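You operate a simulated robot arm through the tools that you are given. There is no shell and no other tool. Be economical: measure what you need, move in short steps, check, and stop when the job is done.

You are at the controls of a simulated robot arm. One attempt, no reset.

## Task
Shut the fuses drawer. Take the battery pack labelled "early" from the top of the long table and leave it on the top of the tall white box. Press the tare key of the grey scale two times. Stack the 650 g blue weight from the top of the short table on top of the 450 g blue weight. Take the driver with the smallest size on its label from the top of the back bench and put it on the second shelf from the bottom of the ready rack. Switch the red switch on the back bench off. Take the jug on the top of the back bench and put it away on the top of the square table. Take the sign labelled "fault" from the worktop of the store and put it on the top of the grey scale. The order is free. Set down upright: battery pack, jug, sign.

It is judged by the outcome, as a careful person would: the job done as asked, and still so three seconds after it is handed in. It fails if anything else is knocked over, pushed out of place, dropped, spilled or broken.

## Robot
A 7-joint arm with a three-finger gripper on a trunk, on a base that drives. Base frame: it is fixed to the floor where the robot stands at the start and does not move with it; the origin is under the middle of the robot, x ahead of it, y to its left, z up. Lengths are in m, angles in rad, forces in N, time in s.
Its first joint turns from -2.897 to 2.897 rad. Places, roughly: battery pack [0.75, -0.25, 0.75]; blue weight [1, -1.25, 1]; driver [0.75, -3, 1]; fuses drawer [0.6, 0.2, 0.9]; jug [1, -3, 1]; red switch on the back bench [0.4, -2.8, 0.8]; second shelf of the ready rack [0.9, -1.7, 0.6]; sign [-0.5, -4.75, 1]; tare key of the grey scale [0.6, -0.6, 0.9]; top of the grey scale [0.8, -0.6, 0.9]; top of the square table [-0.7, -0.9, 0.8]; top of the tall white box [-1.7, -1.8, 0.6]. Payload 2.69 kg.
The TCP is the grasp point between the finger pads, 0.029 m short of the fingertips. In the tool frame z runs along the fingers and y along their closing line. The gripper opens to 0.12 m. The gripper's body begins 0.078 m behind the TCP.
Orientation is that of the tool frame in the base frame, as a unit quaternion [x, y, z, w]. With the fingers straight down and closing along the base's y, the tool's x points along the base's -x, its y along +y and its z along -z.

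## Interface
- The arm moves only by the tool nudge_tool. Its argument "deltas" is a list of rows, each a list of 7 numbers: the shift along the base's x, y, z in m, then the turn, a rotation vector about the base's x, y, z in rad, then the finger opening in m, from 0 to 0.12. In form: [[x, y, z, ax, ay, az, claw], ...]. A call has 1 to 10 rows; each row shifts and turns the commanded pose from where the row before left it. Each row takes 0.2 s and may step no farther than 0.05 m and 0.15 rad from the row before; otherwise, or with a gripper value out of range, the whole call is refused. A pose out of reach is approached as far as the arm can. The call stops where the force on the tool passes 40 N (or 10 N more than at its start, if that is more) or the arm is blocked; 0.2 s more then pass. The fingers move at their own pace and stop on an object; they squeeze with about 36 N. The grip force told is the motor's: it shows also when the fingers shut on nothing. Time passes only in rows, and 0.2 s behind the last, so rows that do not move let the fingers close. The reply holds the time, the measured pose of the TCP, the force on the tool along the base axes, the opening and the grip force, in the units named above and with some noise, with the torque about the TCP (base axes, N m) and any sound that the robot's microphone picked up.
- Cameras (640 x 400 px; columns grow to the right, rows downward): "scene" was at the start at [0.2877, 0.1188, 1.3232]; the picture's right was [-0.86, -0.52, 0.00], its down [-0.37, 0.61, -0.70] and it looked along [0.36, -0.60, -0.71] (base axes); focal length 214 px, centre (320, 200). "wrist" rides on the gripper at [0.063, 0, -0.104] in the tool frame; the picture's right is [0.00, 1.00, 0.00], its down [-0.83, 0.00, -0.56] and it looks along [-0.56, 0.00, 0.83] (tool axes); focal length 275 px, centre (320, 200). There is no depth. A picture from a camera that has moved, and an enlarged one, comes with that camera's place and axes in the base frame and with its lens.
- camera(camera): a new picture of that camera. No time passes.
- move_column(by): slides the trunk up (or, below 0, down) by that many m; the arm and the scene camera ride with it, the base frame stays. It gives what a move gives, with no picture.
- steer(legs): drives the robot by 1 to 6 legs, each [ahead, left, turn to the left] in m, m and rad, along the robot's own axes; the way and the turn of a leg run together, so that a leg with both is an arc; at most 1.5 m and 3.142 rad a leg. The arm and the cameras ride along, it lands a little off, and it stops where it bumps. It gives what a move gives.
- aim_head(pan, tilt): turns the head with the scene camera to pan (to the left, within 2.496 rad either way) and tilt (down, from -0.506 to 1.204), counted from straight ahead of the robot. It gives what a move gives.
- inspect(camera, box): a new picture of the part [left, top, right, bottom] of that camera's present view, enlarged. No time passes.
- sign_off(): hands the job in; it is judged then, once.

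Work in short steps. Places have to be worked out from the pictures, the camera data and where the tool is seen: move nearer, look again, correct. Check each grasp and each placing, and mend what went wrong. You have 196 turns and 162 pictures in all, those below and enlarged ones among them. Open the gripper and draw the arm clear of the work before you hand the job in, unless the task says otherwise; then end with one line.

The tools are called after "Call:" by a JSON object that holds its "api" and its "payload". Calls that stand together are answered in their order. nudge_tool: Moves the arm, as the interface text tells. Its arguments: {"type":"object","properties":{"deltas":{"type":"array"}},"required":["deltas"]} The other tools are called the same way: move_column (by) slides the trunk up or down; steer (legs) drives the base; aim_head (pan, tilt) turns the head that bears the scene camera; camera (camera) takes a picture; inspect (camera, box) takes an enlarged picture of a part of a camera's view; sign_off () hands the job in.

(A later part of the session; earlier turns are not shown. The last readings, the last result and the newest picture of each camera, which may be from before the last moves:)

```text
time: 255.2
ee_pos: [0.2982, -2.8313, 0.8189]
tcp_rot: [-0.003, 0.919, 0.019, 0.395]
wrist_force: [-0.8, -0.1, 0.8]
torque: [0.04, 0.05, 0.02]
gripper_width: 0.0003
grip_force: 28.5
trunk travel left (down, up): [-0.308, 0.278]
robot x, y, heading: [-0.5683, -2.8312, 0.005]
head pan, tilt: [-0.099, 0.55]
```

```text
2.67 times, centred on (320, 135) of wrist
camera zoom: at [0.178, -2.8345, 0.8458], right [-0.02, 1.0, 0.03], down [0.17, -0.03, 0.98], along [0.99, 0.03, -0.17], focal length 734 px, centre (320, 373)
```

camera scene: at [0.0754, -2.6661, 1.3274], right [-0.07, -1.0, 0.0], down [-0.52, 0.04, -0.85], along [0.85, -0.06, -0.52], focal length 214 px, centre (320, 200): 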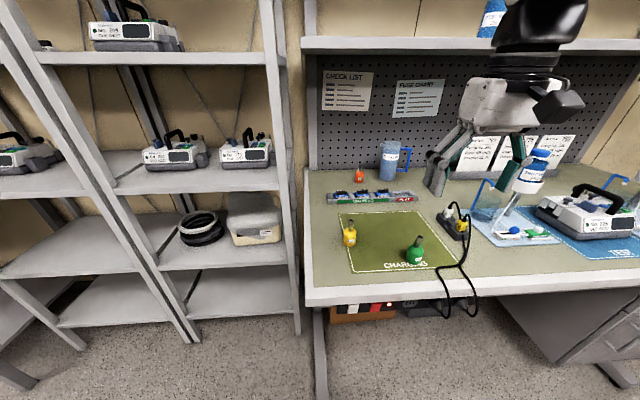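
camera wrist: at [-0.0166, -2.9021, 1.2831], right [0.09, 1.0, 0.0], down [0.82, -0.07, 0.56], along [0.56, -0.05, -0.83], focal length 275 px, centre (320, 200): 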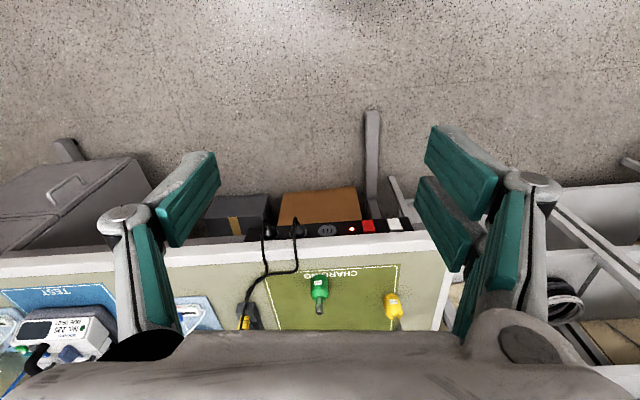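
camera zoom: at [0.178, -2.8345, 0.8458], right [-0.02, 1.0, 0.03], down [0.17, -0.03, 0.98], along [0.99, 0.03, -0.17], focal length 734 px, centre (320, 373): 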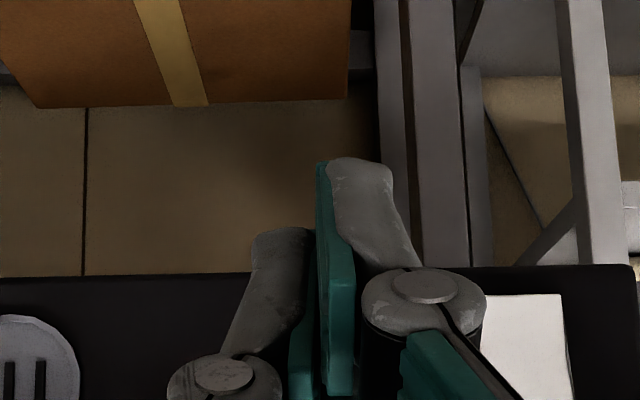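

The fingers hide the red rocker; I shift 6 cm sideways to view it.

Call:
{"api": "nudge_tool", "payload": {"deltas": [[0, -0.045, 0, 0, 0, 0, 0], [0, -0.02, 0, 0, 0, 0, 0], [0, 0, 0, 0, 0, 0, 0]]}}

Call:
{"api": "inspect", "payload": {"camera": "wrist", "box": [340, 140, 480, 230]}}

```text
time: 256.0
ee_pos: [0.2976, -2.8974, 0.8176]
tcp_rot: [-0.003, 0.919, 0.02, 0.393]
wrist_force: [0.1, 0.3, 0.1]
torque: [0.0, -0.02, 0.01]
gripper_width: 0.0
grip_force: 28.1
trunk travel left (down, up): [-0.308, 0.278]
robot x, y, heading: [-0.572, -2.8336, 0.013]
head pan, tilt: [-0.099, 0.55]
```

```text
4.44 times, centred on (410, 185) of wrist
camera zoom: at [0.1792, -2.9021, 0.8449], right [-0.02, 1.0, 0.03], down [0.17, -0.03, 0.98], along [0.98, 0.03, -0.17], focal length 1224 px, centre (-80, 267)
```

zoom: 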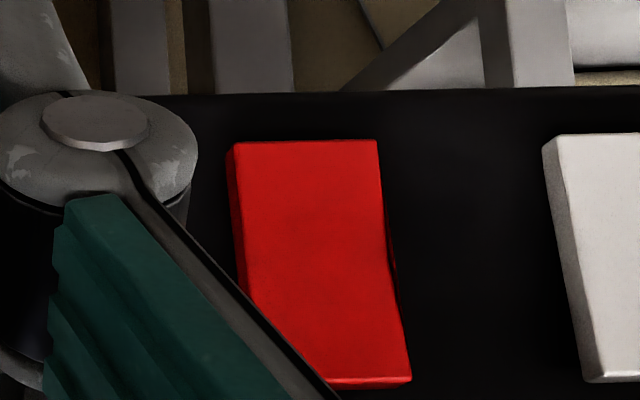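

The upper half of the red rocker protrudes (lower half is pressed, lamp lit), so I press the upper half at ≈[0.40,-2.822,0.822]. I position the fingertip just in front.

Call:
{"api": "nudge_tool", "payload": {"deltas": [[0, 0.04, 0.01, 0, 0, 0, 0], [0, 0.036, 0.009, 0, 0, 0, 0], [0.03, 0, 0, 0, 0, 0, 0], [0.015, 0, 0, 0, 0, 0, 0], [0, 0, 0, 0, 0, 0, 0]]}}

Call:
{"api": "nudge_tool", "payload": {"deltas": [[0.008, 0, 0, 0, 0, 0, 0], [0.006, 0, 0, 0, 0, 0, 0], [0.005, 0, 0, 0, 0, 0, 0], [0.005, 0, 0, 0, 0, 0, 0], [0.005, 0, 0, 0, 0, 0, 0]]}}

```text
time: 257.2
ee_pos: [0.3428, -2.8197, 0.836]
tcp_rot: [-0.004, 0.919, 0.02, 0.393]
wrist_force: [0.3, 0.6, -0.2]
torque: [-0.01, -0.02, 0.0]
gripper_width: 0.0
grip_force: 28.6
trunk travel left (down, up): [-0.308, 0.278]
robot x, y, heading: [-0.5664, -2.8367, 0.014]
head pan, tilt: [-0.099, 0.55]
```

```text
time: 258.0
ee_pos: [0.3534, -2.8203, 0.8343]
tcp_rot: [-0.003, 0.922, 0.019, 0.388]
wrist_force: [-16.9, -0.5, 13.7]
torque: [0.09, -0.54, -0.06]
gripper_width: 0.0004
grip_force: 28.6
trunk travel left (down, up): [-0.308, 0.278]
robot x, y, heading: [-0.5733, -2.8316, 0.011]
head pan, tilt: [-0.099, 0.55]
heard: click
stopped in row 3: the force on the tool passed its limit at 47 N (the readings are from after the stop); the commanded pose is now the measured one
```

Click heard. I back off and check the lamp.

Call:
{"api": "nudge_tool", "payload": {"deltas": [[-0.02, 0, 0, 0, 0, 0, 0], [-0.045, 0, 0, 0, 0, 0, 0], [-0.04, -0.02, 0, 0, 0, 0, 0], [0, -0.04, 0, 0, 0, 0, 0]]}}

Call:
{"api": "inspect", "payload": {"camera": "wrist", "box": [260, 120, 500, 270]}}

```text
time: 259.0
ee_pos: [0.2515, -2.8792, 0.8306]
tcp_rot: [-0.003, 0.922, 0.02, 0.387]
wrist_force: [-0.4, 1.0, -0.4]
torque: [-0.01, 0.01, -0.02]
gripper_width: 0.0
grip_force: 28.2
trunk travel left (down, up): [-0.308, 0.278]
robot x, y, heading: [-0.5704, -2.8341, 0.011]
head pan, tilt: [-0.099, 0.55]
```

```text
2.67 times, centred on (380, 195) of wrist
camera zoom: at [0.1319, -2.8829, 0.8609], right [-0.03, 1.0, 0.03], down [0.19, -0.03, 0.98], along [0.98, 0.03, -0.19], focal length 734 px, centre (160, 213)
```

zoom: 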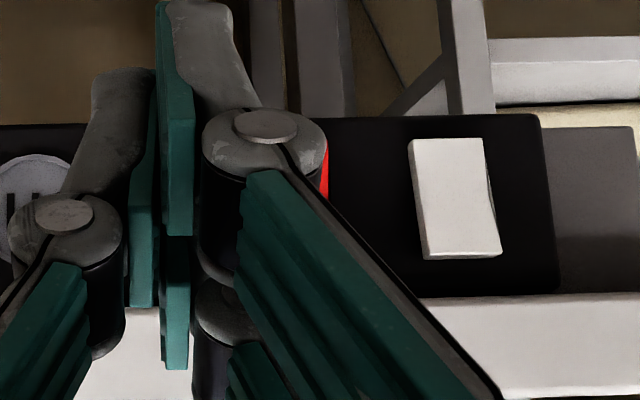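

I lift and straighten the tool, then view with the scene camera.

Call:
{"api": "nudge_tool", "payload": {"deltas": [[-0.01, 0, 0.04, 0, 0.1, 0, 0.12], [-0.01, 0, 0.04, 0, 0.1, 0, 0.12], [0, 0.01, 0.04, 0, 0.1, 0, 0.12], [0, 0.01, 0.04, 0, 0.1, 0, 0.12], [0, 0.01, 0.04, 0, 0.1, 0, 0.12], [0, 0.01, 0.04, 0, 0.1, 0, 0.12], [0, 0.01, 0.04, 0, 0.1, 0, 0.12], [0, 0.01, 0.04, 0, 0.08, 0, 0.12]]}}

Call:
{"api": "aim_head", "payload": {"pan": -0.1, "tilt": 0.4}}

Call:
{"api": "inspect", "payload": {"camera": "scene", "box": [290, 100, 530, 270]}}

```text
time: 260.8
ee_pos: [0.23, -2.8212, 1.1511]
tcp_rot: [0.005, 1.0, 0.019, 0.007]
wrist_force: [0.1, -0.8, -0.3]
torque: [0.04, -0.02, 0.02]
gripper_width: 0.1202
grip_force: 0.0
trunk travel left (down, up): [-0.308, 0.278]
robot x, y, heading: [-0.5737, -2.8326, 0.013]
head pan, tilt: [-0.099, 0.55]
```

```text
time: 261.5
ee_pos: [0.2295, -2.8212, 1.1498]
tcp_rot: [0.004, 1.0, 0.019, 0.008]
wrist_force: [0.2, -0.5, 0.9]
torque: [-0.01, 0.01, 0.0]
gripper_width: 0.1198
grip_force: 0.1
trunk travel left (down, up): [-0.308, 0.278]
robot x, y, heading: [-0.5706, -2.8325, 0.012]
head pan, tilt: [-0.099, 0.4]
```

```text
2.35 times, centred on (410, 185) of scene
camera zoom: at [-0.2274, -2.65, 1.3412], right [-0.09, -1.0, 0.0], down [-0.39, 0.03, -0.92], along [0.92, -0.08, -0.39], focal length 505 px, centre (108, 235)
```

zoom: 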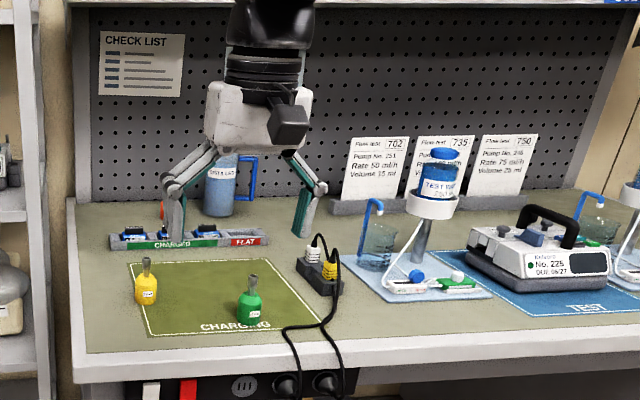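

The lamp is out: switch off. Now the yellow 5 mm driver: I drive nearer and bring the tool, pitched 0.8, to a pre-grasp point along its approach line.

Call:
{"api": "steer", "payload": {"legs": [[0.25, 0, -0.012]]}}

Call:
{"api": "nudge_tool", "payload": {"deltas": [[0.004, 0.004, -0.025, 0, -0.1, 0, 0.08], [0.004, 0.004, -0.025, 0, -0.1, 0, 0.08], [0.004, 0.004, -0.025, 0, -0.1, 0, 0.08], [0.004, 0.004, -0.025, 0, -0.1, 0, 0.08], [0.004, 0.004, -0.025, 0, -0.1, 0, 0.08], [0.004, 0.004, -0.025, 0, -0.1, 0, 0.08], [0.004, 0.004, -0.025, 0, -0.1, 0, 0.08], [0.004, 0.004, -0.025, 0, -0.1, 0, 0.08]]}}

Call:
{"api": "camera", "payload": {"camera": "wrist"}}

```text
time: 263.3
ee_pos: [0.4766, -2.8303, 1.1514]
tcp_rot: [0.011, 1.0, 0.019, 0.008]
wrist_force: [0.5, 0.2, -0.3]
torque: [0.0, -0.02, -0.02]
gripper_width: 0.1197
grip_force: 0.1
trunk travel left (down, up): [-0.308, 0.278]
robot x, y, heading: [-0.3253, -2.8302, -0.004]
head pan, tilt: [-0.099, 0.4]
```

```text
time: 265.1
ee_pos: [0.5079, -2.7987, 0.9523]
tcp_rot: [0.003, 0.918, 0.022, 0.397]
wrist_force: [-0.3, 0.4, 0.4]
torque: [0.0, 0.03, 0.03]
gripper_width: 0.0802
grip_force: 0.0
trunk travel left (down, up): [-0.308, 0.278]
robot x, y, heading: [-0.3253, -2.8337, -0.005]
head pan, tilt: [-0.099, 0.4]
```

```text
25 pictures are left
camera wrist: at [0.3898, -2.8017, 0.9777], right [-0.02, 1.0, 0.04], down [0.16, -0.04, 0.99], along [0.99, 0.02, -0.16], focal length 275 px, centre (320, 200)
```

wrist: 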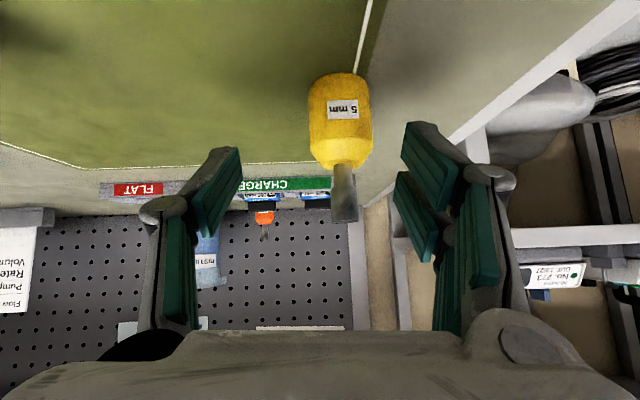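

Driver centre ≈[0.614,-2.776], bench 0.84, height ≈0.117. I advance along the tool axis to straddle its body and close.

Call:
{"api": "nudge_tool", "payload": {"deltas": [[0.03, 0.012, -0.024, 0, 0, 0, 0.08], [0.03, 0.011, -0.024, 0, 0, 0, 0.08], [0.03, 0, -0.024, 0, 0, 0, 0.08], [0.013, 0, -0.01, 0, 0, 0, 0.08], [0, 0, 0, 0, 0, 0, 0.08]]}}

Call:
{"api": "camera", "payload": {"camera": "wrist"}}

```text
time: 265.8
ee_pos: [0.5837, -2.7751, 0.9007]
tcp_rot: [0.001, 0.914, 0.025, 0.406]
wrist_force: [-6.5, 0.0, 18.6]
torque: [-0.16, 0.11, -0.21]
gripper_width: 0.0977
grip_force: 7.3
trunk travel left (down, up): [-0.308, 0.278]
robot x, y, heading: [-0.3222, -2.8304, -0.003]
head pan, tilt: [-0.099, 0.4]
stopped in row 3: the force on the tool passed its limit at 69 N (the readings are from after the stop); the commanded pose is now the measured one
```

```text
24 pictures are left
camera wrist: at [0.4645, -2.7777, 0.9252], right [-0.02, 1.0, 0.04], down [0.14, -0.04, 0.99], along [0.99, 0.02, -0.14], focal length 275 px, centre (320, 200)
```

wrist: 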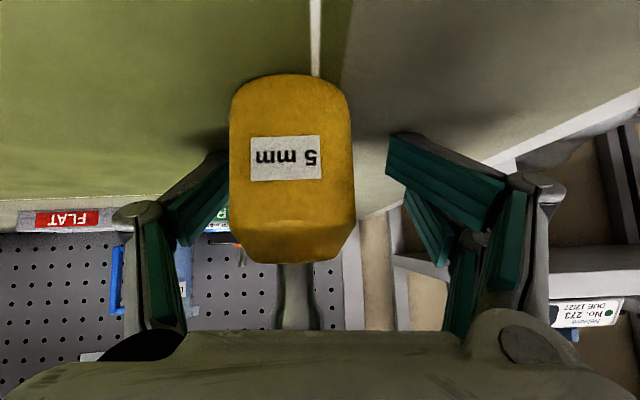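

The fingertips touched the bench: bench top is ≈0.88 and the driver is at ≈[0.55,-2.786], already between the fingers. I raise slightly, back up 3 cm, centre and look.

Call:
{"api": "nudge_tool", "payload": {"deltas": [[0, 0, 0.01, 0, 0, 0, 0.09], [0, -0.011, 0, 0, 0, 0, 0.09], [-0.03, 0, 0, 0, 0, 0, 0.09], [0, 0, 0, 0, 0, 0, 0.09]]}}

Call:
{"api": "camera", "payload": {"camera": "wrist"}}

```text
time: 266.8
ee_pos: [0.5534, -2.787, 0.907]
tcp_rot: [0.002, 0.915, 0.023, 0.403]
wrist_force: [0.3, 0.2, 4.0]
torque: [0.18, 0.01, -0.04]
gripper_width: 0.0909
grip_force: 0.4
trunk travel left (down, up): [-0.308, 0.278]
robot x, y, heading: [-0.3248, -2.8318, 0.0]
head pan, tilt: [-0.099, 0.4]
```

```text
23 pictures are left
camera wrist: at [0.4339, -2.7898, 0.9323], right [-0.02, 1.0, 0.04], down [0.15, -0.04, 0.99], along [0.99, 0.02, -0.15], focal length 275 px, centre (320, 200)
```

wrist: 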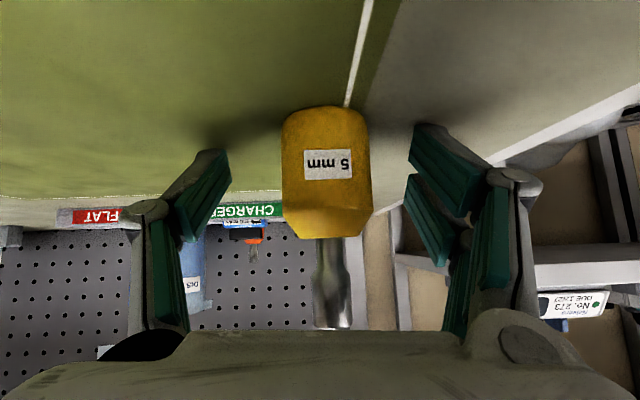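

Good; shift back 1 cm and close.

Call:
{"api": "nudge_tool", "payload": {"deltas": [[-0.01, 0.002, 0, 0, 0, 0, 0.07], [0, 0, 0, 0, 0, 0, 0.03], [0, 0, 0, 0, 0, 0, 0.0], [0, 0, 0, 0, 0, 0, 0.0], [0, 0, 0.03, 0, 0, 0, 0.0], [0, 0, 0.04, 0, 0, 0, 0.0]]}}

Call:
{"api": "camera", "payload": {"camera": "wrist"}}

```text
time: 267.5
ee_pos: [0.5461, -2.777, 0.9134]
tcp_rot: [-0.002, 0.911, 0.027, 0.411]
wrist_force: [1.2, 2.8, 12.8]
torque: [-0.04, -0.1, 0.03]
gripper_width: 0.0358
grip_force: 35.6
trunk travel left (down, up): [-0.308, 0.278]
robot x, y, heading: [-0.3271, -2.8312, 0.001]
head pan, tilt: [-0.099, 0.4]
stopped in row 3: the force on the tool passed its limit at 46 N (the readings are from after the stop); the commanded pose is now the measured one
```

```text
22 pictures are left
camera wrist: at [0.4273, -2.7828, 0.9367], right [-0.03, 1.0, 0.04], down [0.13, -0.04, 0.99], along [0.99, 0.03, -0.13], focal length 275 px, centre (320, 200)
```

wrist: 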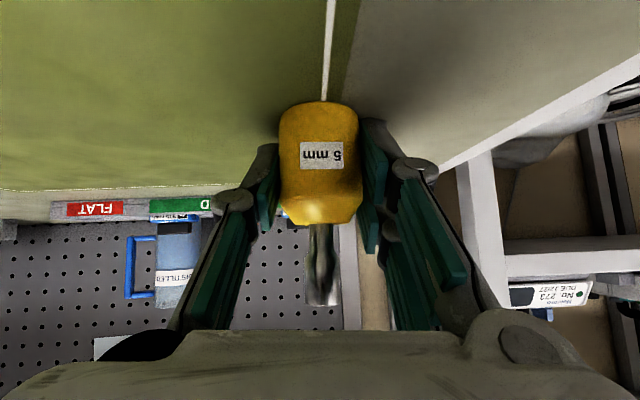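

Driver held (0.036 m). I lift it clear and retract the arm.

Call:
{"api": "nudge_tool", "payload": {"deltas": [[0, 0, 0.04, 0, 0, 0, 0], [0, 0, 0.045, 0, 0, 0, 0], [0, 0, 0.045, 0, 0, 0, 0], [-0.03, 0, 0.035, 0, 0, 0, 0], [-0.045, 0, 0, 0, 0, 0, 0], [-0.045, 0, 0, 0, 0, 0, 0], [-0.045, 0, 0, 0, 0, 0, 0], [-0.03, 0, 0, 0, 0, 0, 0]]}}

Call:
{"api": "steer", "payload": {"legs": [[0, 0.4, 0], [0.25, 0.35, 0], [0, 0.36, 0]]}}

Call:
{"api": "aim_head", "payload": {"pan": -0.1, "tilt": 0.75}}

Call:
{"api": "camera", "payload": {"camera": "scene"}}

```text
time: 269.3
ee_pos: [0.3537, -2.779, 1.076]
tcp_rot: [-0.002, 0.913, 0.026, 0.407]
wrist_force: [0.6, 0.3, -1.4]
torque: [-0.02, 0.01, 0.02]
gripper_width: 0.0358
grip_force: 35.3
trunk travel left (down, up): [-0.308, 0.278]
robot x, y, heading: [-0.323, -2.8344, 0.002]
head pan, tilt: [-0.099, 0.4]
```

```text
time: 275.9
ee_pos: [0.5838, -1.6623, 1.0773]
tcp_rot: [-0.009, 0.912, 0.029, 0.409]
wrist_force: [-0.4, -0.2, -0.5]
torque: [0.03, 0.0, 0.02]
gripper_width: 0.0357
grip_force: 36.2
trunk travel left (down, up): [-0.308, 0.278]
robot x, y, heading: [-0.0908, -1.722, 0.016]
head pan, tilt: [-0.099, 0.4]
```

```text
time: 276.7
ee_pos: [0.5854, -1.6617, 1.0778]
tcp_rot: [-0.008, 0.913, 0.029, 0.407]
wrist_force: [0.5, -0.2, -0.6]
torque: [0.02, 0.0, 0.02]
gripper_width: 0.0357
grip_force: 36.2
trunk travel left (down, up): [-0.308, 0.278]
robot x, y, heading: [-0.0957, -1.7265, 0.013]
head pan, tilt: [-0.099, 0.75]
```

```text
21 pictures are left
camera scene: at [0.2406, -1.5411, 1.3102], right [-0.09, -1.0, 0.0], down [-0.68, 0.06, -0.73], along [0.73, -0.06, -0.68], focal length 214 px, centre (320, 200)
```

scene: 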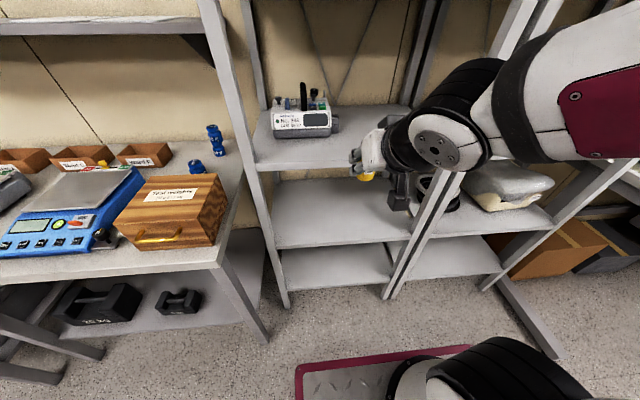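

The left bay of the second shelf (front edge ≈0.74, y -1.42…-1.94) is empty. I lower the trunk 0.3 m, then look from the wrist.

Call:
{"api": "move_column", "payload": {"by": -0.3}}

Call:
{"api": "camera", "payload": {"camera": "wrist"}}

```text
time: 279.7
ee_pos: [0.6266, -1.662, 0.7777]
tcp_rot: [-0.008, 0.913, 0.028, 0.406]
wrist_force: [0.0, -0.3, -1.2]
torque: [0.02, 0.01, 0.01]
gripper_width: 0.0359
grip_force: 36.1
trunk travel left (down, up): [-0.008, 0.578]
robot x, y, heading: [-0.088, -1.724, 0.017]
head pan, tilt: [-0.099, 0.75]
```

```text
20 pictures are left
camera wrist: at [0.5073, -1.6673, 0.8021], right [-0.04, 1.0, 0.04], down [0.14, -0.04, 0.99], along [0.99, 0.05, -0.14], focal length 275 px, centre (320, 200)
```

wrist: 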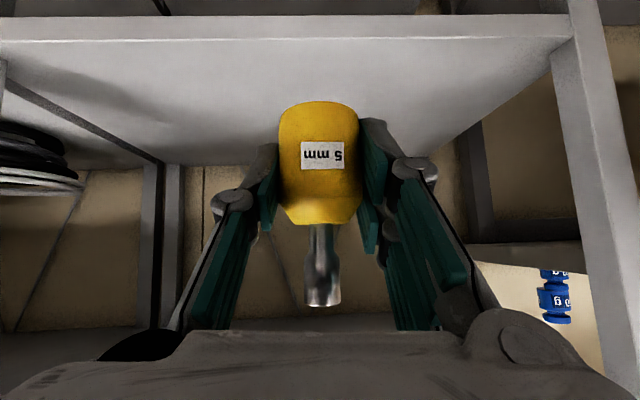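

Shelf top is ≈0.61–0.64. I lower a little and advance into the bay to x≈0.83.

Call:
{"api": "nudge_tool", "payload": {"deltas": [[0, -0.005, -0.035, 0, 0, 0, 0], [0.04, 0, -0.01, 0, 0, 0, 0], [0.04, 0, 0, 0, 0, 0, 0], [0.04, 0, 0, 0, 0, 0, 0], [0.04, 0, 0, 0, 0, 0, 0], [0.04, 0, 0, 0, 0, 0, 0], [0, 0, 0, 0, 0, 0, 0]]}}

Call:
{"api": "nudge_tool", "payload": {"deltas": [[0, 0, -0.03, 0, 0, 0, 0], [0, 0, -0.01, 0, 0, 0, 0], [0, 0, -0.008, 0, 0, 0, 0], [0, 0, -0.006, 0, 0, 0, 0]]}}

Call:
{"api": "camera", "payload": {"camera": "scene"}}

```text
time: 281.3
ee_pos: [0.8418, -1.6612, 0.7496]
tcp_rot: [-0.008, 0.913, 0.028, 0.406]
wrist_force: [0.3, -0.2, -0.1]
torque: [0.04, -0.02, 0.02]
gripper_width: 0.036
grip_force: 35.7
out of reach, approached as far as the arm can: row 1
trunk travel left (down, up): [-0.008, 0.578]
robot x, y, heading: [-0.0922, -1.7282, 0.014]
head pan, tilt: [-0.099, 0.75]
```

```text
time: 282.3
ee_pos: [0.8449, -1.6618, 0.6967]
tcp_rot: [-0.008, 0.913, 0.028, 0.406]
wrist_force: [-0.6, -0.3, -1.4]
torque: [0.0, 0.02, 0.01]
gripper_width: 0.0358
grip_force: 35.5
trunk travel left (down, up): [-0.008, 0.578]
robot x, y, heading: [-0.0913, -1.7269, 0.016]
head pan, tilt: [-0.099, 0.75]
```

```text
19 pictures are left
camera scene: at [0.2855, -1.5404, 1.0104], right [-0.09, -1.0, 0.0], down [-0.68, 0.06, -0.73], along [0.73, -0.06, -0.68], focal length 214 px, centre (320, 200)
```

scene: 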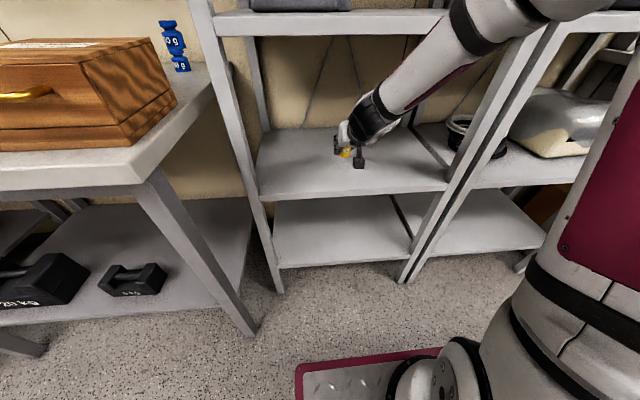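

Inside the bay and clear. I continue lowering to contact.

Call:
{"api": "nudge_tool", "payload": {"deltas": [[0, 0, -0.01, 0, 0, 0, 0], [0, 0, -0.008, 0, 0, 0, 0], [0, 0, -0.006, 0, 0, 0, 0], [0, 0, -0.006, 0, 0, 0, 0], [0, 0, -0.005, 0, 0, 0, 0], [0, 0, -0.005, 0, 0, 0, 0], [0, 0, -0.005, 0, 0, 0, 0]]}}

Call:
{"api": "inspect", "payload": {"camera": "scene", "box": [300, 100, 420, 190]}}

```text
time: 283.9
ee_pos: [0.8449, -1.6623, 0.6557]
tcp_rot: [-0.01, 0.913, 0.029, 0.407]
wrist_force: [-3.0, 1.3, 10.5]
torque: [-0.11, -0.06, 0.0]
gripper_width: 0.0357
grip_force: 35.6
trunk travel left (down, up): [-0.008, 0.578]
robot x, y, heading: [-0.0937, -1.7249, 0.009]
head pan, tilt: [-0.099, 0.75]
```

```text
4.44 times, centred on (360, 145) of scene
camera zoom: at [0.2851, -1.5405, 1.0107], right [-0.09, -1.0, 0.0], down [-0.68, 0.06, -0.73], along [0.73, -0.06, -0.68], focal length 953 px, centre (142, 444)
```

zoom: 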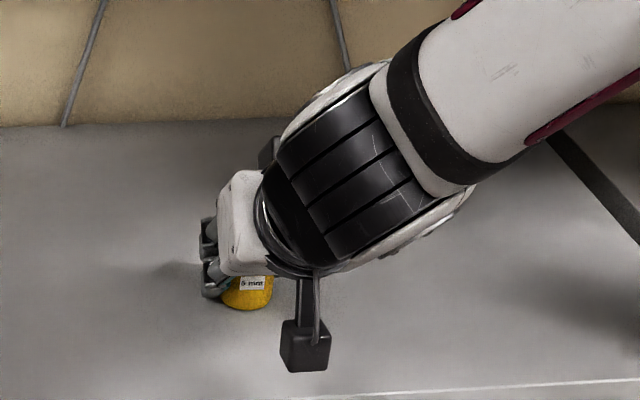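

On the shelf. I open and withdraw along the tool axis.

Call:
{"api": "nudge_tool", "payload": {"deltas": [[0, 0, 0.002, 0, 0, 0, 0.05], [0, 0, 0, 0, 0, 0, 0.08], [0, 0, 0, 0, 0, 0, 0.08], [-0.03, 0, 0.02, 0, 0, 0, 0.08], [-0.033, 0, 0.025, 0, 0, 0, 0.08], [-0.035, 0, 0.025, 0, 0, 0, 0.08], [-0.04, 0, 0.015, 0, 0, 0, 0.08], [-0.045, 0, 0, 0, 0, 0, 0.08], [-0.045, 0, 0, 0, 0, 0, 0.08]]}}

Call:
{"api": "camera", "payload": {"camera": "wrist"}}

```text
time: 285.9
ee_pos: [0.6396, -1.6578, 0.7646]
tcp_rot: [-0.009, 0.914, 0.029, 0.405]
wrist_force: [-0.3, -0.2, -0.7]
torque: [-0.02, 0.01, 0.0]
gripper_width: 0.0801
grip_force: 0.0
out of reach, approached as far as the arm can: row 8, 9
trunk travel left (down, up): [-0.008, 0.578]
robot x, y, heading: [-0.0962, -1.7241, 0.016]
head pan, tilt: [-0.099, 0.75]
```

```text
17 pictures are left
camera wrist: at [0.5206, -1.6624, 0.7886], right [-0.04, 1.0, 0.04], down [0.15, -0.03, 0.99], along [0.99, 0.05, -0.15], focal length 275 px, centre (320, 200)
```

wrist: 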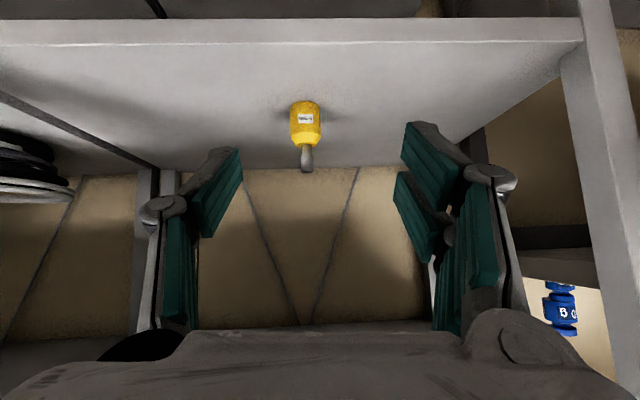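

The driver stands on the second shelf. Last item: the jug. I raise the trunk, and drive back to the bench opposite the jug.

Call:
{"api": "move_column", "payload": {"by": 0.3}}

Call:
{"api": "nudge_tool", "payload": {"deltas": [[-0.04, 0, 0.03, 0, 0, 0, 0.12], [-0.02, 0, 0.04, 0, 0, 0, 0.12], [0, 0, 0.04, 0, 0, 0, 0.12]]}}

Call:
{"api": "steer", "payload": {"legs": [[0, -0.36, 0], [-0.25, -0.4, 0], [0, -0.55, 0]]}}

Call:
{"api": "steer", "payload": {"legs": [[0.25, 0, -0.015]]}}

Call:
{"api": "camera", "payload": {"camera": "wrist"}}

```text
time: 288.9
ee_pos: [0.6417, -1.6555, 1.0662]
tcp_rot: [-0.008, 0.913, 0.028, 0.406]
wrist_force: [0.7, -0.1, 0.1]
torque: [0.0, -0.01, 0.01]
gripper_width: 0.0801
grip_force: 0.0
trunk travel left (down, up): [-0.308, 0.278]
robot x, y, heading: [-0.093, -1.7241, 0.013]
head pan, tilt: [-0.099, 0.75]
```

```text
time: 289.7
ee_pos: [0.5789, -1.6582, 1.1761]
tcp_rot: [-0.008, 0.913, 0.028, 0.406]
wrist_force: [1.0, 1.2, 0.1]
torque: [0.04, -0.01, -0.03]
gripper_width: 0.1198
grip_force: 0.1
trunk travel left (down, up): [-0.308, 0.278]
robot x, y, heading: [-0.0903, -1.7238, 0.014]
head pan, tilt: [-0.099, 0.75]
```

```text
time: 297.3
ee_pos: [0.3385, -2.9847, 1.1763]
tcp_rot: [-0.005, 0.913, 0.027, 0.406]
wrist_force: [0.1, 0.7, -0.1]
torque: [-0.02, 0.02, -0.01]
gripper_width: 0.1199
grip_force: 0.0
trunk travel left (down, up): [-0.308, 0.278]
robot x, y, heading: [-0.3351, -3.0469, -0.003]
head pan, tilt: [-0.099, 0.75]
```

```text
time: 299.1
ee_pos: [0.5965, -2.9981, 1.176]
tcp_rot: [0.004, 0.913, 0.023, 0.406]
wrist_force: [0.1, 0.1, -0.3]
torque: [-0.01, 0.0, -0.01]
gripper_width: 0.1201
grip_force: 0.1
trunk travel left (down, up): [-0.308, 0.278]
robot x, y, heading: [-0.0772, -3.0475, -0.014]
head pan, tilt: [-0.099, 0.75]
```

```text
16 pictures are left
camera wrist: at [0.4769, -3.001, 1.1998], right [-0.02, 1.0, 0.04], down [0.14, -0.04, 0.99], along [0.99, 0.02, -0.14], focal length 275 px, centre (320, 200)
```

wrist: 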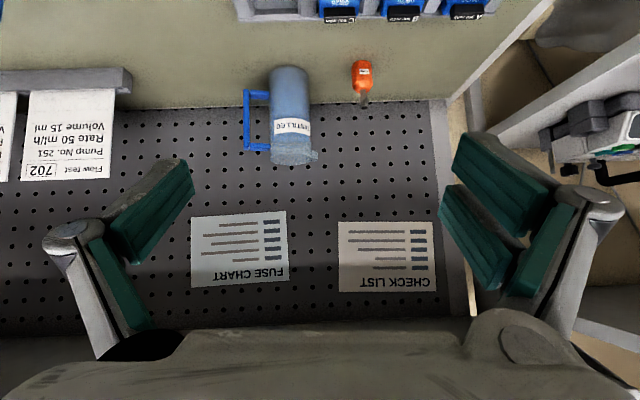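

Jug ≈[0.99,-3.041], diameter ≈7 cm, z 0.88–1.06, handle on the -y side with a ~3.6 cm gap. I go to a pre-grasp point along the 45° approach, with fingers at 0.092 so one finger passes through the handle gap.

Call:
{"api": "nudge_tool", "payload": {"deltas": [[0.0414, -0.006, -0.014, 0, 0, 0, 0.092], [0.0414, -0.006, -0.014, 0, 0, 0, 0.092], [0.0414, -0.006, -0.014, 0, 0, 0, 0.092], [0.0414, -0.006, -0.014, 0, 0, 0, 0.092], [0.0414, -0.006, -0.014, 0, 0, 0, 0.092], [0.0414, -0.006, -0.014, 0, 0, 0, 0.092], [0.0414, -0.006, -0.014, 0, 0, 0, 0.092], [0, 0, 0, 0, 0, 0, 0.092]]}}

Call:
{"api": "camera", "payload": {"camera": "wrist"}}

```text
time: 300.9
ee_pos: [0.8865, -3.0404, 1.078]
tcp_rot: [0.004, 0.913, 0.023, 0.407]
wrist_force: [-0.4, 0.2, 0.2]
torque: [0.02, -0.02, 0.04]
gripper_width: 0.092
grip_force: 0.0
trunk travel left (down, up): [-0.308, 0.278]
robot x, y, heading: [-0.0753, -3.0485, -0.018]
head pan, tilt: [-0.099, 0.75]
```

```text
15 pictures are left
camera wrist: at [0.7675, -3.043, 1.1015], right [-0.02, 1.0, 0.04], down [0.14, -0.04, 0.99], along [0.99, 0.02, -0.14], focal length 275 px, centre (320, 200)
```

wrist: 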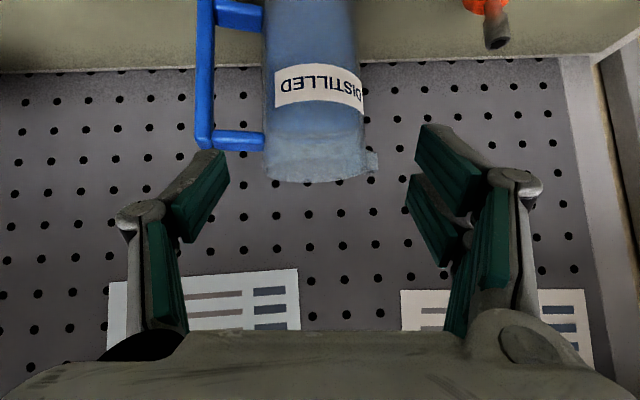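

Refined: jug axis ≈[0.942,-3.040], handle opening z≈0.953–1.031. I get onto the approach line and advance to TCP [0.942,-3.04,0.992].

Call:
{"api": "nudge_tool", "payload": {"deltas": [[-0.0185, 0, -0.019, 0, 0, 0, 0.092], [0.0186, 0, -0.0167, 0, 0, 0, 0.092], [0.0186, 0, -0.0167, 0, 0, 0, 0.092], [0, 0, 0, 0, 0, 0, 0.092]]}}

Call:
{"api": "camera", "payload": {"camera": "wrist"}}

```text
time: 301.9
ee_pos: [0.9041, -3.0414, 1.0262]
tcp_rot: [0.003, 0.913, 0.024, 0.407]
wrist_force: [-0.1, 0.1, 0.7]
torque: [-0.02, -0.02, -0.04]
gripper_width: 0.092
grip_force: 0.0
trunk travel left (down, up): [-0.308, 0.278]
robot x, y, heading: [-0.0758, -3.0493, -0.014]
head pan, tilt: [-0.099, 0.75]
```

```text
14 pictures are left
camera wrist: at [0.7852, -3.044, 1.0499], right [-0.01, 1.0, 0.04], down [0.14, -0.04, 0.99], along [0.99, 0.02, -0.14], focal length 275 px, centre (320, 200)
```

wrist: 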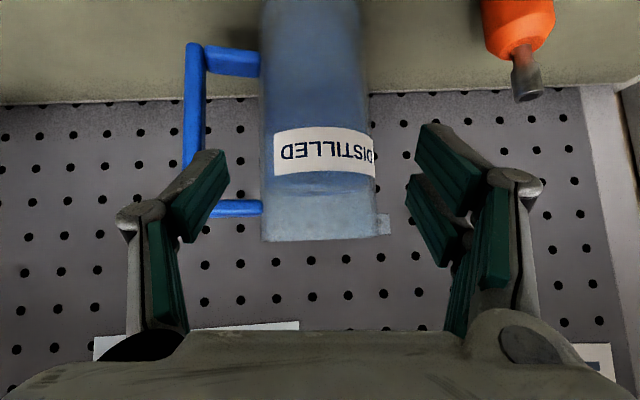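

The finger tip is centred in the handle gap. I advance the remaining ~5 cm.

Call:
{"api": "nudge_tool", "payload": {"deltas": [[0.015, 0, -0.0135, 0, 0, 0, 0.092], [0.015, 0, -0.0135, 0, 0, 0, 0.092], [0.01, 0, -0.008, 0, 0, 0, 0.092], [0, 0, 0, 0, 0, 0, 0.092]]}}

Call:
{"api": "camera", "payload": {"camera": "wrist"}}

```text
time: 302.9
ee_pos: [0.9446, -3.0398, 0.9912]
tcp_rot: [0.004, 0.913, 0.023, 0.407]
wrist_force: [0.0, -0.1, 0.7]
torque: [0.02, 0.02, 0.04]
gripper_width: 0.092
grip_force: 0.0
trunk travel left (down, up): [-0.308, 0.278]
robot x, y, heading: [-0.0762, -3.0451, -0.017]
head pan, tilt: [-0.099, 0.75]
```

```text
13 pictures are left
camera wrist: at [0.8251, -3.0429, 1.0147], right [-0.01, 1.0, 0.04], down [0.14, -0.04, 0.99], along [0.99, 0.02, -0.14], focal length 275 px, centre (320, 200)
```

wrist: 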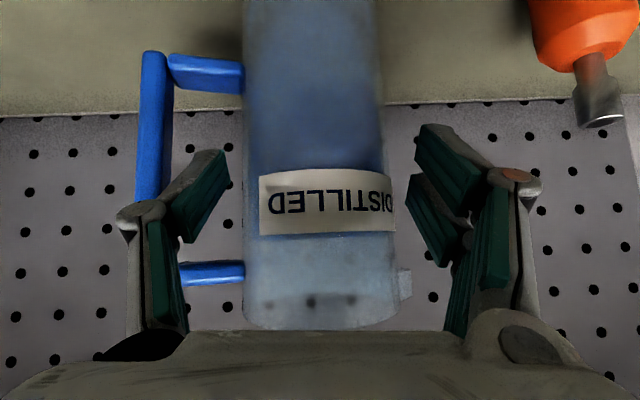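

The jug is centred between the fingers. I close and lift gently by 2 cm.

Call:
{"api": "nudge_tool", "payload": {"deltas": [[0, 0, 0, 0, 0, 0, 0.07], [0, 0, 0, 0, 0, 0, 0.04], [0, 0, 0, 0, 0, 0, 0.0], [0, 0, 0, 0, 0, 0, 0.0]]}}

Call:
{"api": "nudge_tool", "payload": {"deltas": [[0, 0, 0.01, 0, 0, 0, 0.0], [0, 0, 0.015, 0, 0, 0, 0.0], [0, 0, 0.015, 0, 0, 0, 0.0], [0, 0, 0, 0, 0, 0, 0.0]]}}

Call:
{"api": "camera", "payload": {"camera": "wrist"}}

```text
time: 303.9
ee_pos: [0.9433, -3.0397, 0.9922]
tcp_rot: [0.003, 0.913, 0.023, 0.407]
wrist_force: [0.1, -3.0, 2.5]
torque: [-0.56, -0.08, -0.08]
gripper_width: 0.0768
grip_force: 35.8
trunk travel left (down, up): [-0.308, 0.278]
robot x, y, heading: [-0.0749, -3.0472, -0.012]
head pan, tilt: [-0.099, 0.75]
```

```text
time: 304.9
ee_pos: [0.9456, -3.0402, 1.0288]
tcp_rot: [0.004, 0.913, 0.023, 0.407]
wrist_force: [0.0, 0.7, -7.0]
torque: [0.11, 0.18, 0.0]
gripper_width: 0.077
grip_force: 35.9
trunk travel left (down, up): [-0.308, 0.278]
robot x, y, heading: [-0.0745, -3.0469, -0.016]
head pan, tilt: [-0.099, 0.75]
```

```text
12 pictures are left
camera wrist: at [0.8263, -3.0435, 1.0532], right [-0.01, 1.0, 0.04], down [0.14, -0.04, 0.99], along [0.99, 0.02, -0.14], focal length 275 px, centre (320, 200)
```

wrist: 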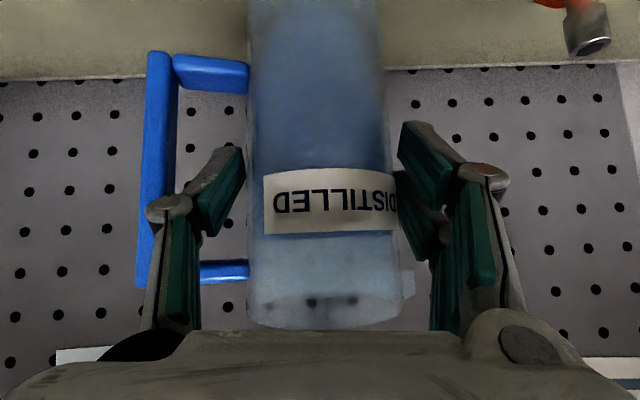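

Jug held (7 N load, upright). I lift and retract gently, then drive: back out, turn north.

Call:
{"api": "nudge_tool", "payload": {"deltas": [[0, 0, 0.025, 0, 0, 0, 0], [0, 0, 0.03, 0, 0, 0, 0], [0, 0, 0.03, 0, 0, 0, 0], [-0.02, 0, 0.025, 0, 0, 0, 0], [-0.035, 0, 0.015, 0, 0, 0, 0], [-0.035, 0, 0.015, 0, 0, 0, 0], [-0.035, 0, 0.01, 0, 0, 0, 0], [-0.035, 0, 0, 0, 0, 0, 0], [-0.035, 0, 0, 0, 0, 0, 0], [-0.035, 0, 0, 0, 0, 0, 0]]}}

Call:
{"api": "nudge_tool", "payload": {"deltas": [[-0.03, 0, 0, 0, 0, 0, 0], [-0.02, 0, 0, 0, 0, 0, 0], [0, 0, 0, 0, 0, 0, 0]]}}

Call:
{"api": "steer", "payload": {"legs": [[-0.28, 0, 0], [0, 0, 1.585]]}}

Call:
{"api": "camera", "payload": {"camera": "wrist"}}

```text
time: 307.1
ee_pos: [0.7119, -3.0365, 1.18]
tcp_rot: [0.004, 0.914, 0.023, 0.406]
wrist_force: [0.7, 0.5, -7.1]
torque: [0.08, 0.18, 0.02]
gripper_width: 0.0767
grip_force: 36.1
trunk travel left (down, up): [-0.308, 0.278]
robot x, y, heading: [-0.0762, -3.0474, -0.014]
head pan, tilt: [-0.099, 0.75]
```

```text
time: 307.9
ee_pos: [0.6632, -3.0367, 1.1818]
tcp_rot: [0.004, 0.913, 0.023, 0.406]
wrist_force: [-0.4, -0.4, -6.8]
torque: [0.11, 0.21, -0.01]
gripper_width: 0.0767
grip_force: 36.3
trunk travel left (down, up): [-0.308, 0.278]
robot x, y, heading: [-0.0793, -3.0487, -0.011]
head pan, tilt: [-0.099, 0.75]
```

```text
time: 313.7
ee_pos: [-0.3922, -2.3062, 1.181]
tcp_rot: [0.657, -0.634, -0.31, -0.264]
wrist_force: [-0.4, 0.5, -6.4]
torque: [-0.21, 0.12, 0.02]
gripper_width: 0.0766
grip_force: 36.0
trunk travel left (down, up): [-0.308, 0.278]
robot x, y, heading: [-0.3481, -3.0443, 1.602]
head pan, tilt: [-0.099, 0.75]
```

```text
11 pictures are left
camera wrist: at [-0.3854, -2.4255, 1.2056], right [-1.0, -0.06, 0.04], down [0.03, 0.15, 0.99], along [-0.06, 0.99, -0.14], focal length 275 px, centre (320, 200)
```

wrist: 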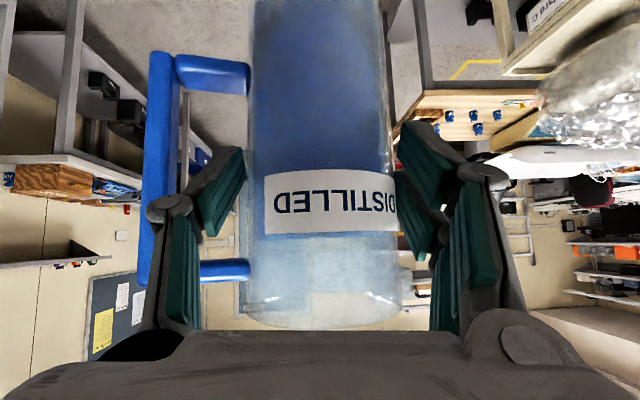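

Jug still upright. I continue north along the corridor, then turn left to face south near the square table.

Call:
{"api": "steer", "payload": {"legs": [[0, -0.27, -0.03], [1.5, 0, 0], [1.4, 0, 0], [0.08, 0.1, 0]]}}

Call:
{"api": "steer", "payload": {"legs": [[0, 0.07, 0], [0, 0, 3.1]]}}

Call:
{"api": "aim_head", "payload": {"pan": -0.2, "tilt": 0.9}}

Call:
{"api": "camera", "payload": {"camera": "scene"}}

```text
time: 330.1
ee_pos: [-0.2048, 0.6657, 1.1812]
tcp_rot: [0.648, -0.644, -0.306, -0.269]
wrist_force: [-1.2, -0.2, -6.9]
torque: [-0.22, 0.12, 0.02]
gripper_width: 0.0764
grip_force: 36.1
trunk travel left (down, up): [-0.308, 0.278]
robot x, y, heading: [-0.1801, -0.0722, 1.567]
head pan, tilt: [-0.099, 0.75]
```

```text
time: 338.2
ee_pos: [-0.294, -0.8133, 1.1819]
tcp_rot: [0.671, 0.621, -0.281, 0.293]
wrist_force: [0.1, 0.0, -6.4]
torque: [0.23, -0.11, -0.01]
gripper_width: 0.0686
grip_force: 35.5
trunk travel left (down, up): [-0.308, 0.278]
robot x, y, heading: [-0.2493, -0.0747, -1.652]
head pan, tilt: [-0.099, 0.75]
```

```text
time: 338.9
ee_pos: [-0.2931, -0.8121, 1.1819]
tcp_rot: [0.671, 0.621, -0.28, 0.293]
wrist_force: [-0.3, 0.4, -6.7]
torque: [0.26, -0.09, 0.0]
gripper_width: 0.0687
grip_force: 36.0
trunk travel left (down, up): [-0.308, 0.278]
robot x, y, heading: [-0.2531, -0.073, -1.656]
head pan, tilt: [-0.201, 0.901]
```

```text
10 pictures are left
camera scene: at [-0.1043, -0.4159, 1.2982], right [-0.96, 0.28, 0.0], down [0.22, 0.75, -0.62], along [-0.17, -0.6, -0.78], focal length 214 px, centre (320, 200)
```

scene: 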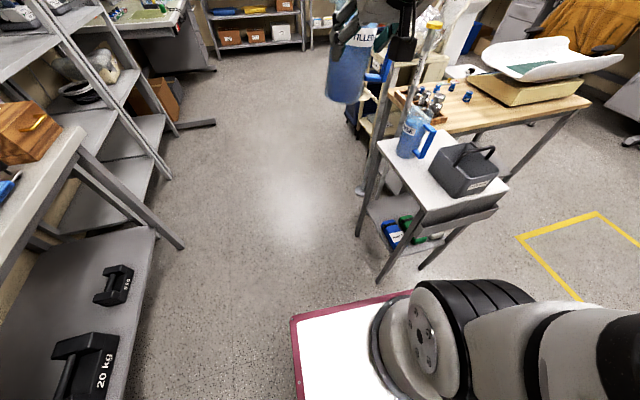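

Grip width changed (0.077→0.069), so I check the jug in the wrist view.

Call:
{"api": "camera", "payload": {"camera": "wrist"}}

```text
9 pictures are left
camera wrist: at [-0.2877, -0.6932, 1.2052], right [1.0, -0.05, 0.04], down [-0.05, -0.14, 0.99], along [-0.05, -0.99, -0.15], focal length 275 px, centre (320, 200)
```

wrist: 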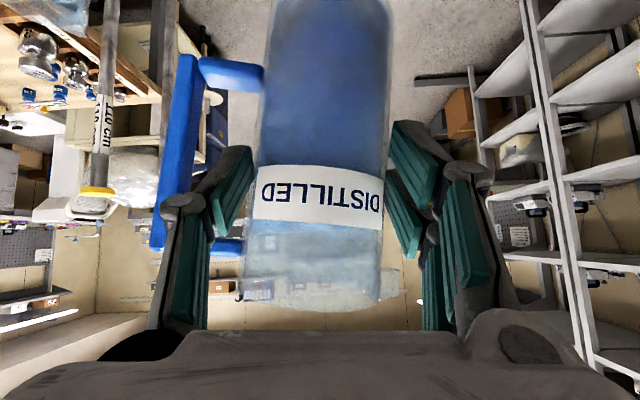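

The jug slid ~14 mm outward and leans ≈5° in the grip but is secure. Free spot on the square table: ≈[-0.568,-0.775]; I correct the lean, and yaw the tool by -1.2 rad so the handle points north, away from the caddy, moving over the spot.

Call:
{"api": "nudge_tool", "payload": {"deltas": [[0, 0, 0, 0, 0.045, 0, 0], [0, 0, 0, 0, 0.045, 0, 0], [-0.03, 0.005, 0, 0, 0, -0.12, 0], [-0.03, 0.005, 0, 0, 0, -0.12, 0], [-0.03, 0.005, 0, 0, 0, -0.12, 0], [-0.03, 0.005, 0, 0, 0, -0.12, 0], [-0.03, 0.005, 0, 0, 0, -0.12, 0], [-0.03, 0.005, 0, 0, 0, -0.12, 0], [-0.03, 0.005, 0, 0, 0, -0.12, 0], [-0.03, 0.005, 0, 0, 0, -0.12, 0]]}}

Call:
{"api": "nudge_tool", "payload": {"deltas": [[-0.022, 0.002, 0, 0, 0, -0.12, 0], [0, 0, -0.02, 0, 0, -0.12, 0], [0, 0, -0.04, 0, 0, 0, 0], [0, 0, -0.04, 0, 0, 0, 0], [0, 0, 0, 0, 0, 0, 0]]}}

Call:
{"api": "camera", "payload": {"camera": "scene"}}

```text
time: 341.1
ee_pos: [-0.5336, -0.7747, 1.1834]
tcp_rot: [0.876, 0.257, -0.398, 0.093]
wrist_force: [0.6, 0.0, -6.3]
torque: [0.02, -0.27, -0.01]
gripper_width: 0.0686
grip_force: 36.1
trunk travel left (down, up): [-0.308, 0.278]
robot x, y, heading: [-0.2505, -0.076, -1.655]
head pan, tilt: [-0.201, 0.901]
```

```text
time: 342.4
ee_pos: [-0.5539, -0.7694, 1.0803]
tcp_rot: [0.9, 0.152, -0.406, 0.044]
wrist_force: [0.3, -0.8, -6.2]
torque: [-0.02, -0.34, 0.03]
gripper_width: 0.0682
grip_force: 35.8
trunk travel left (down, up): [-0.308, 0.278]
robot x, y, heading: [-0.2509, -0.0742, -1.654]
head pan, tilt: [-0.201, 0.901]
```

```text
8 pictures are left
camera scene: at [-0.1044, -0.4158, 1.2982], right [-0.96, 0.28, 0.0], down [0.22, 0.75, -0.62], along [-0.17, -0.6, -0.78], focal length 214 px, centre (320, 200)
```

scene: 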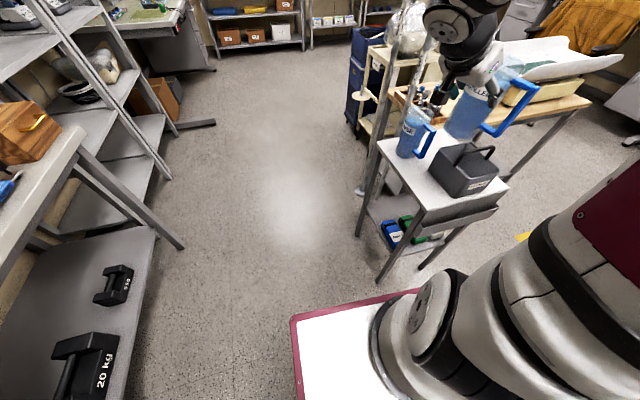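

Projection puts the jug base on free table between the rinse jug, caddy and edge. I lower in steps.

Call:
{"api": "nudge_tool", "payload": {"deltas": [[0, 0, -0.03, 0, 0, 0, 0], [0, 0, -0.03, 0, 0, 0, 0], [0, 0, -0.03, 0, 0, 0, 0], [0, 0, -0.03, 0, 0, 0, 0], [0, 0, 0, 0, 0, 0, 0]]}}

Call:
{"api": "inspect", "payload": {"camera": "scene", "box": [360, 70, 540, 230]}}

```text
time: 343.6
ee_pos: [-0.5544, -0.7726, 0.9637]
tcp_rot: [0.899, 0.152, -0.408, 0.047]
wrist_force: [16.3, 1.8, 27.2]
torque: [-0.15, 0.63, 0.07]
gripper_width: 0.0683
grip_force: 35.4
trunk travel left (down, up): [-0.308, 0.278]
robot x, y, heading: [-0.2533, -0.0742, -1.652]
head pan, tilt: [-0.201, 0.901]
```

```text
2.50 times, centred on (450, 150) of scene
camera zoom: at [-0.1031, -0.4147, 1.2985], right [-0.96, 0.28, 0.0], down [0.22, 0.75, -0.62], along [-0.17, -0.6, -0.78], focal length 536 px, centre (-5, 325)
```

zoom: 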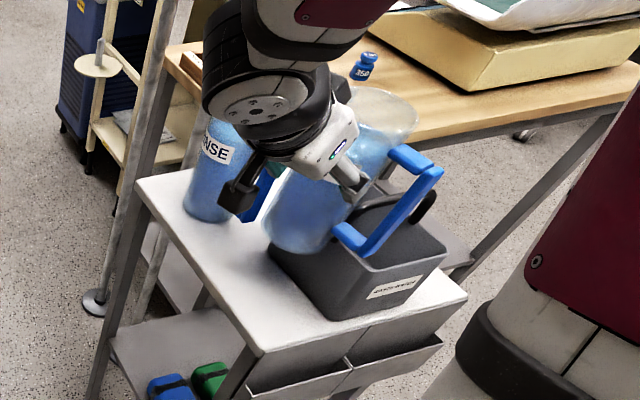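

The jug is touching the caddy (x-force +16 N). I lift 4 cm, yaw 0.45 further so the handle points north, and shift 2 cm east, then look.

Call:
{"api": "nudge_tool", "payload": {"deltas": [[0.004, 0, 0.025, 0, 0, 0, 0], [0.006, 0, 0.02, 0, 0, 0, 0], [0.005, 0, 0, 0, 0, -0.15, 0], [0.005, 0, 0, 0, 0, -0.15, 0], [0, 0, 0, 0, 0, -0.15, 0], [0, 0, 0, 0, 0, 0, 0]]}}

Call:
{"api": "inspect", "payload": {"camera": "scene", "box": [360, 70, 540, 230]}}

Call:
{"api": "camera", "payload": {"camera": "wrist"}}

```text
time: 344.9
ee_pos: [-0.537, -0.7713, 1.0079]
tcp_rot: [0.911, -0.055, -0.406, -0.049]
wrist_force: [-0.2, 0.7, -6.4]
torque: [-0.16, -0.25, 0.02]
gripper_width: 0.0668
grip_force: 36.0
trunk travel left (down, up): [-0.308, 0.278]
robot x, y, heading: [-0.2507, -0.0763, -1.651]
head pan, tilt: [-0.201, 0.901]
```

```text
2.50 times, centred on (450, 150) of scene
camera zoom: at [-0.1044, -0.4158, 1.2982], right [-0.96, 0.28, 0.0], down [0.22, 0.75, -0.62], along [-0.17, -0.6, -0.78], focal length 536 px, centre (-5, 325)
```

zoom: 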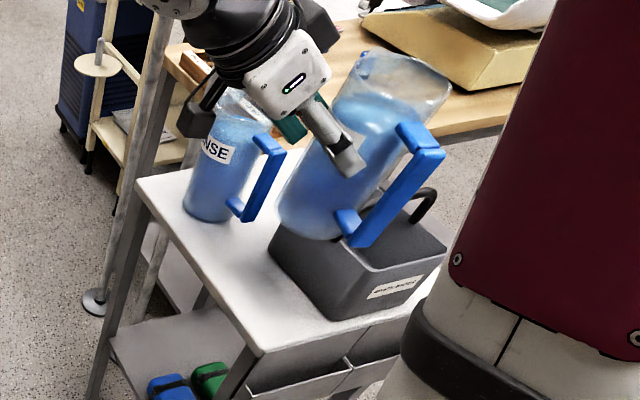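

```text
5 pictures are left
camera wrist: at [-0.4172, -0.7888, 1.0304], right [-0.14, -0.99, -0.05], down [-0.14, -0.03, 0.99], along [-0.98, 0.14, -0.14], focal length 275 px, centre (320, 200)
```

wrist: 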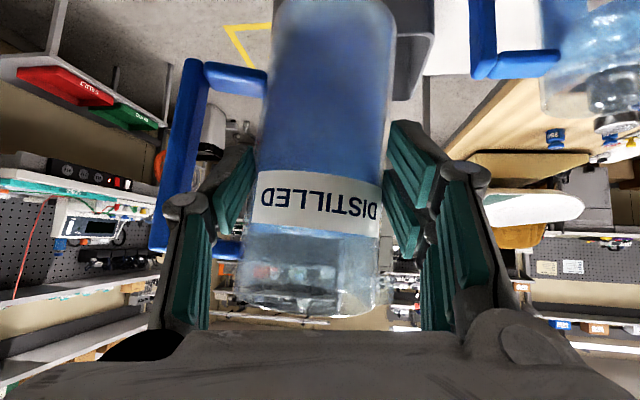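

The jug is now nearly vertical, table top ≈0.767, and the free strip is x≈-0.63…-0.52. I shift 8 mm east and lower carefully.

Call:
{"api": "nudge_tool", "payload": {"deltas": [[0.008, 0, -0.02, 0, 0, 0, 0], [0, 0, -0.02, 0, 0, 0, 0], [0, 0, -0.015, 0, 0, 0, 0], [0, 0, -0.01, 0, 0, 0, 0], [0, 0, -0.01, 0, 0, 0, 0]]}}

```text
time: 346.1
ee_pos: [-0.5269, -0.7703, 0.9313]
tcp_rot: [0.911, -0.054, -0.406, -0.049]
wrist_force: [0.1, 0.5, -6.8]
torque: [-0.19, -0.29, 0.01]
gripper_width: 0.0668
grip_force: 36.4
trunk travel left (down, up): [-0.308, 0.278]
robot x, y, heading: [-0.2507, -0.0692, -1.655]
head pan, tilt: [-0.201, 0.901]
```

No contact and already below the earlier collision height. I continue down in small steps.

Call:
{"api": "nudge_tool", "payload": {"deltas": [[0, 0, -0.012, 0, 0, 0, 0], [0, 0, -0.012, 0, 0, 0, 0], [0, 0, -0.01, 0, 0, 0, 0], [0, 0, -0.006, 0, 0, 0, 0]]}}

Call:
{"api": "inspect", "payload": {"camera": "scene", "box": [360, 70, 540, 230]}}

```text
time: 347.1
ee_pos: [-0.5287, -0.771, 0.8919]
tcp_rot: [0.911, -0.053, -0.407, -0.048]
wrist_force: [-0.6, 0.9, -5.9]
torque: [-0.17, -0.26, 0.03]
gripper_width: 0.0669
grip_force: 36.2
trunk travel left (down, up): [-0.308, 0.278]
robot x, y, heading: [-0.2523, -0.0748, -1.654]
head pan, tilt: [-0.201, 0.901]
```

```text
2.50 times, centred on (450, 150) of scene
camera zoom: at [-0.1044, -0.4158, 1.2982], right [-0.96, 0.28, 0.0], down [0.22, 0.75, -0.62], along [-0.17, -0.6, -0.78], focal length 536 px, centre (-5, 325)
```

zoom: 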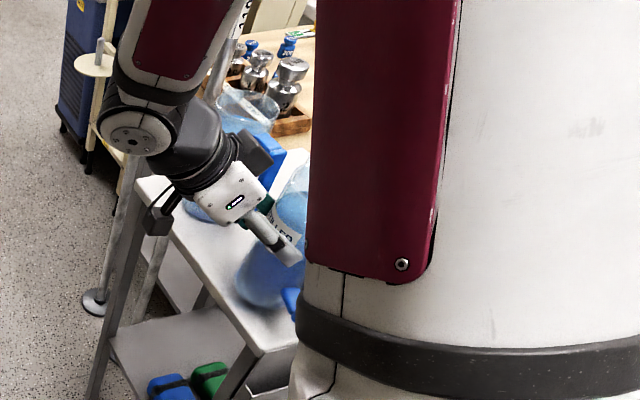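

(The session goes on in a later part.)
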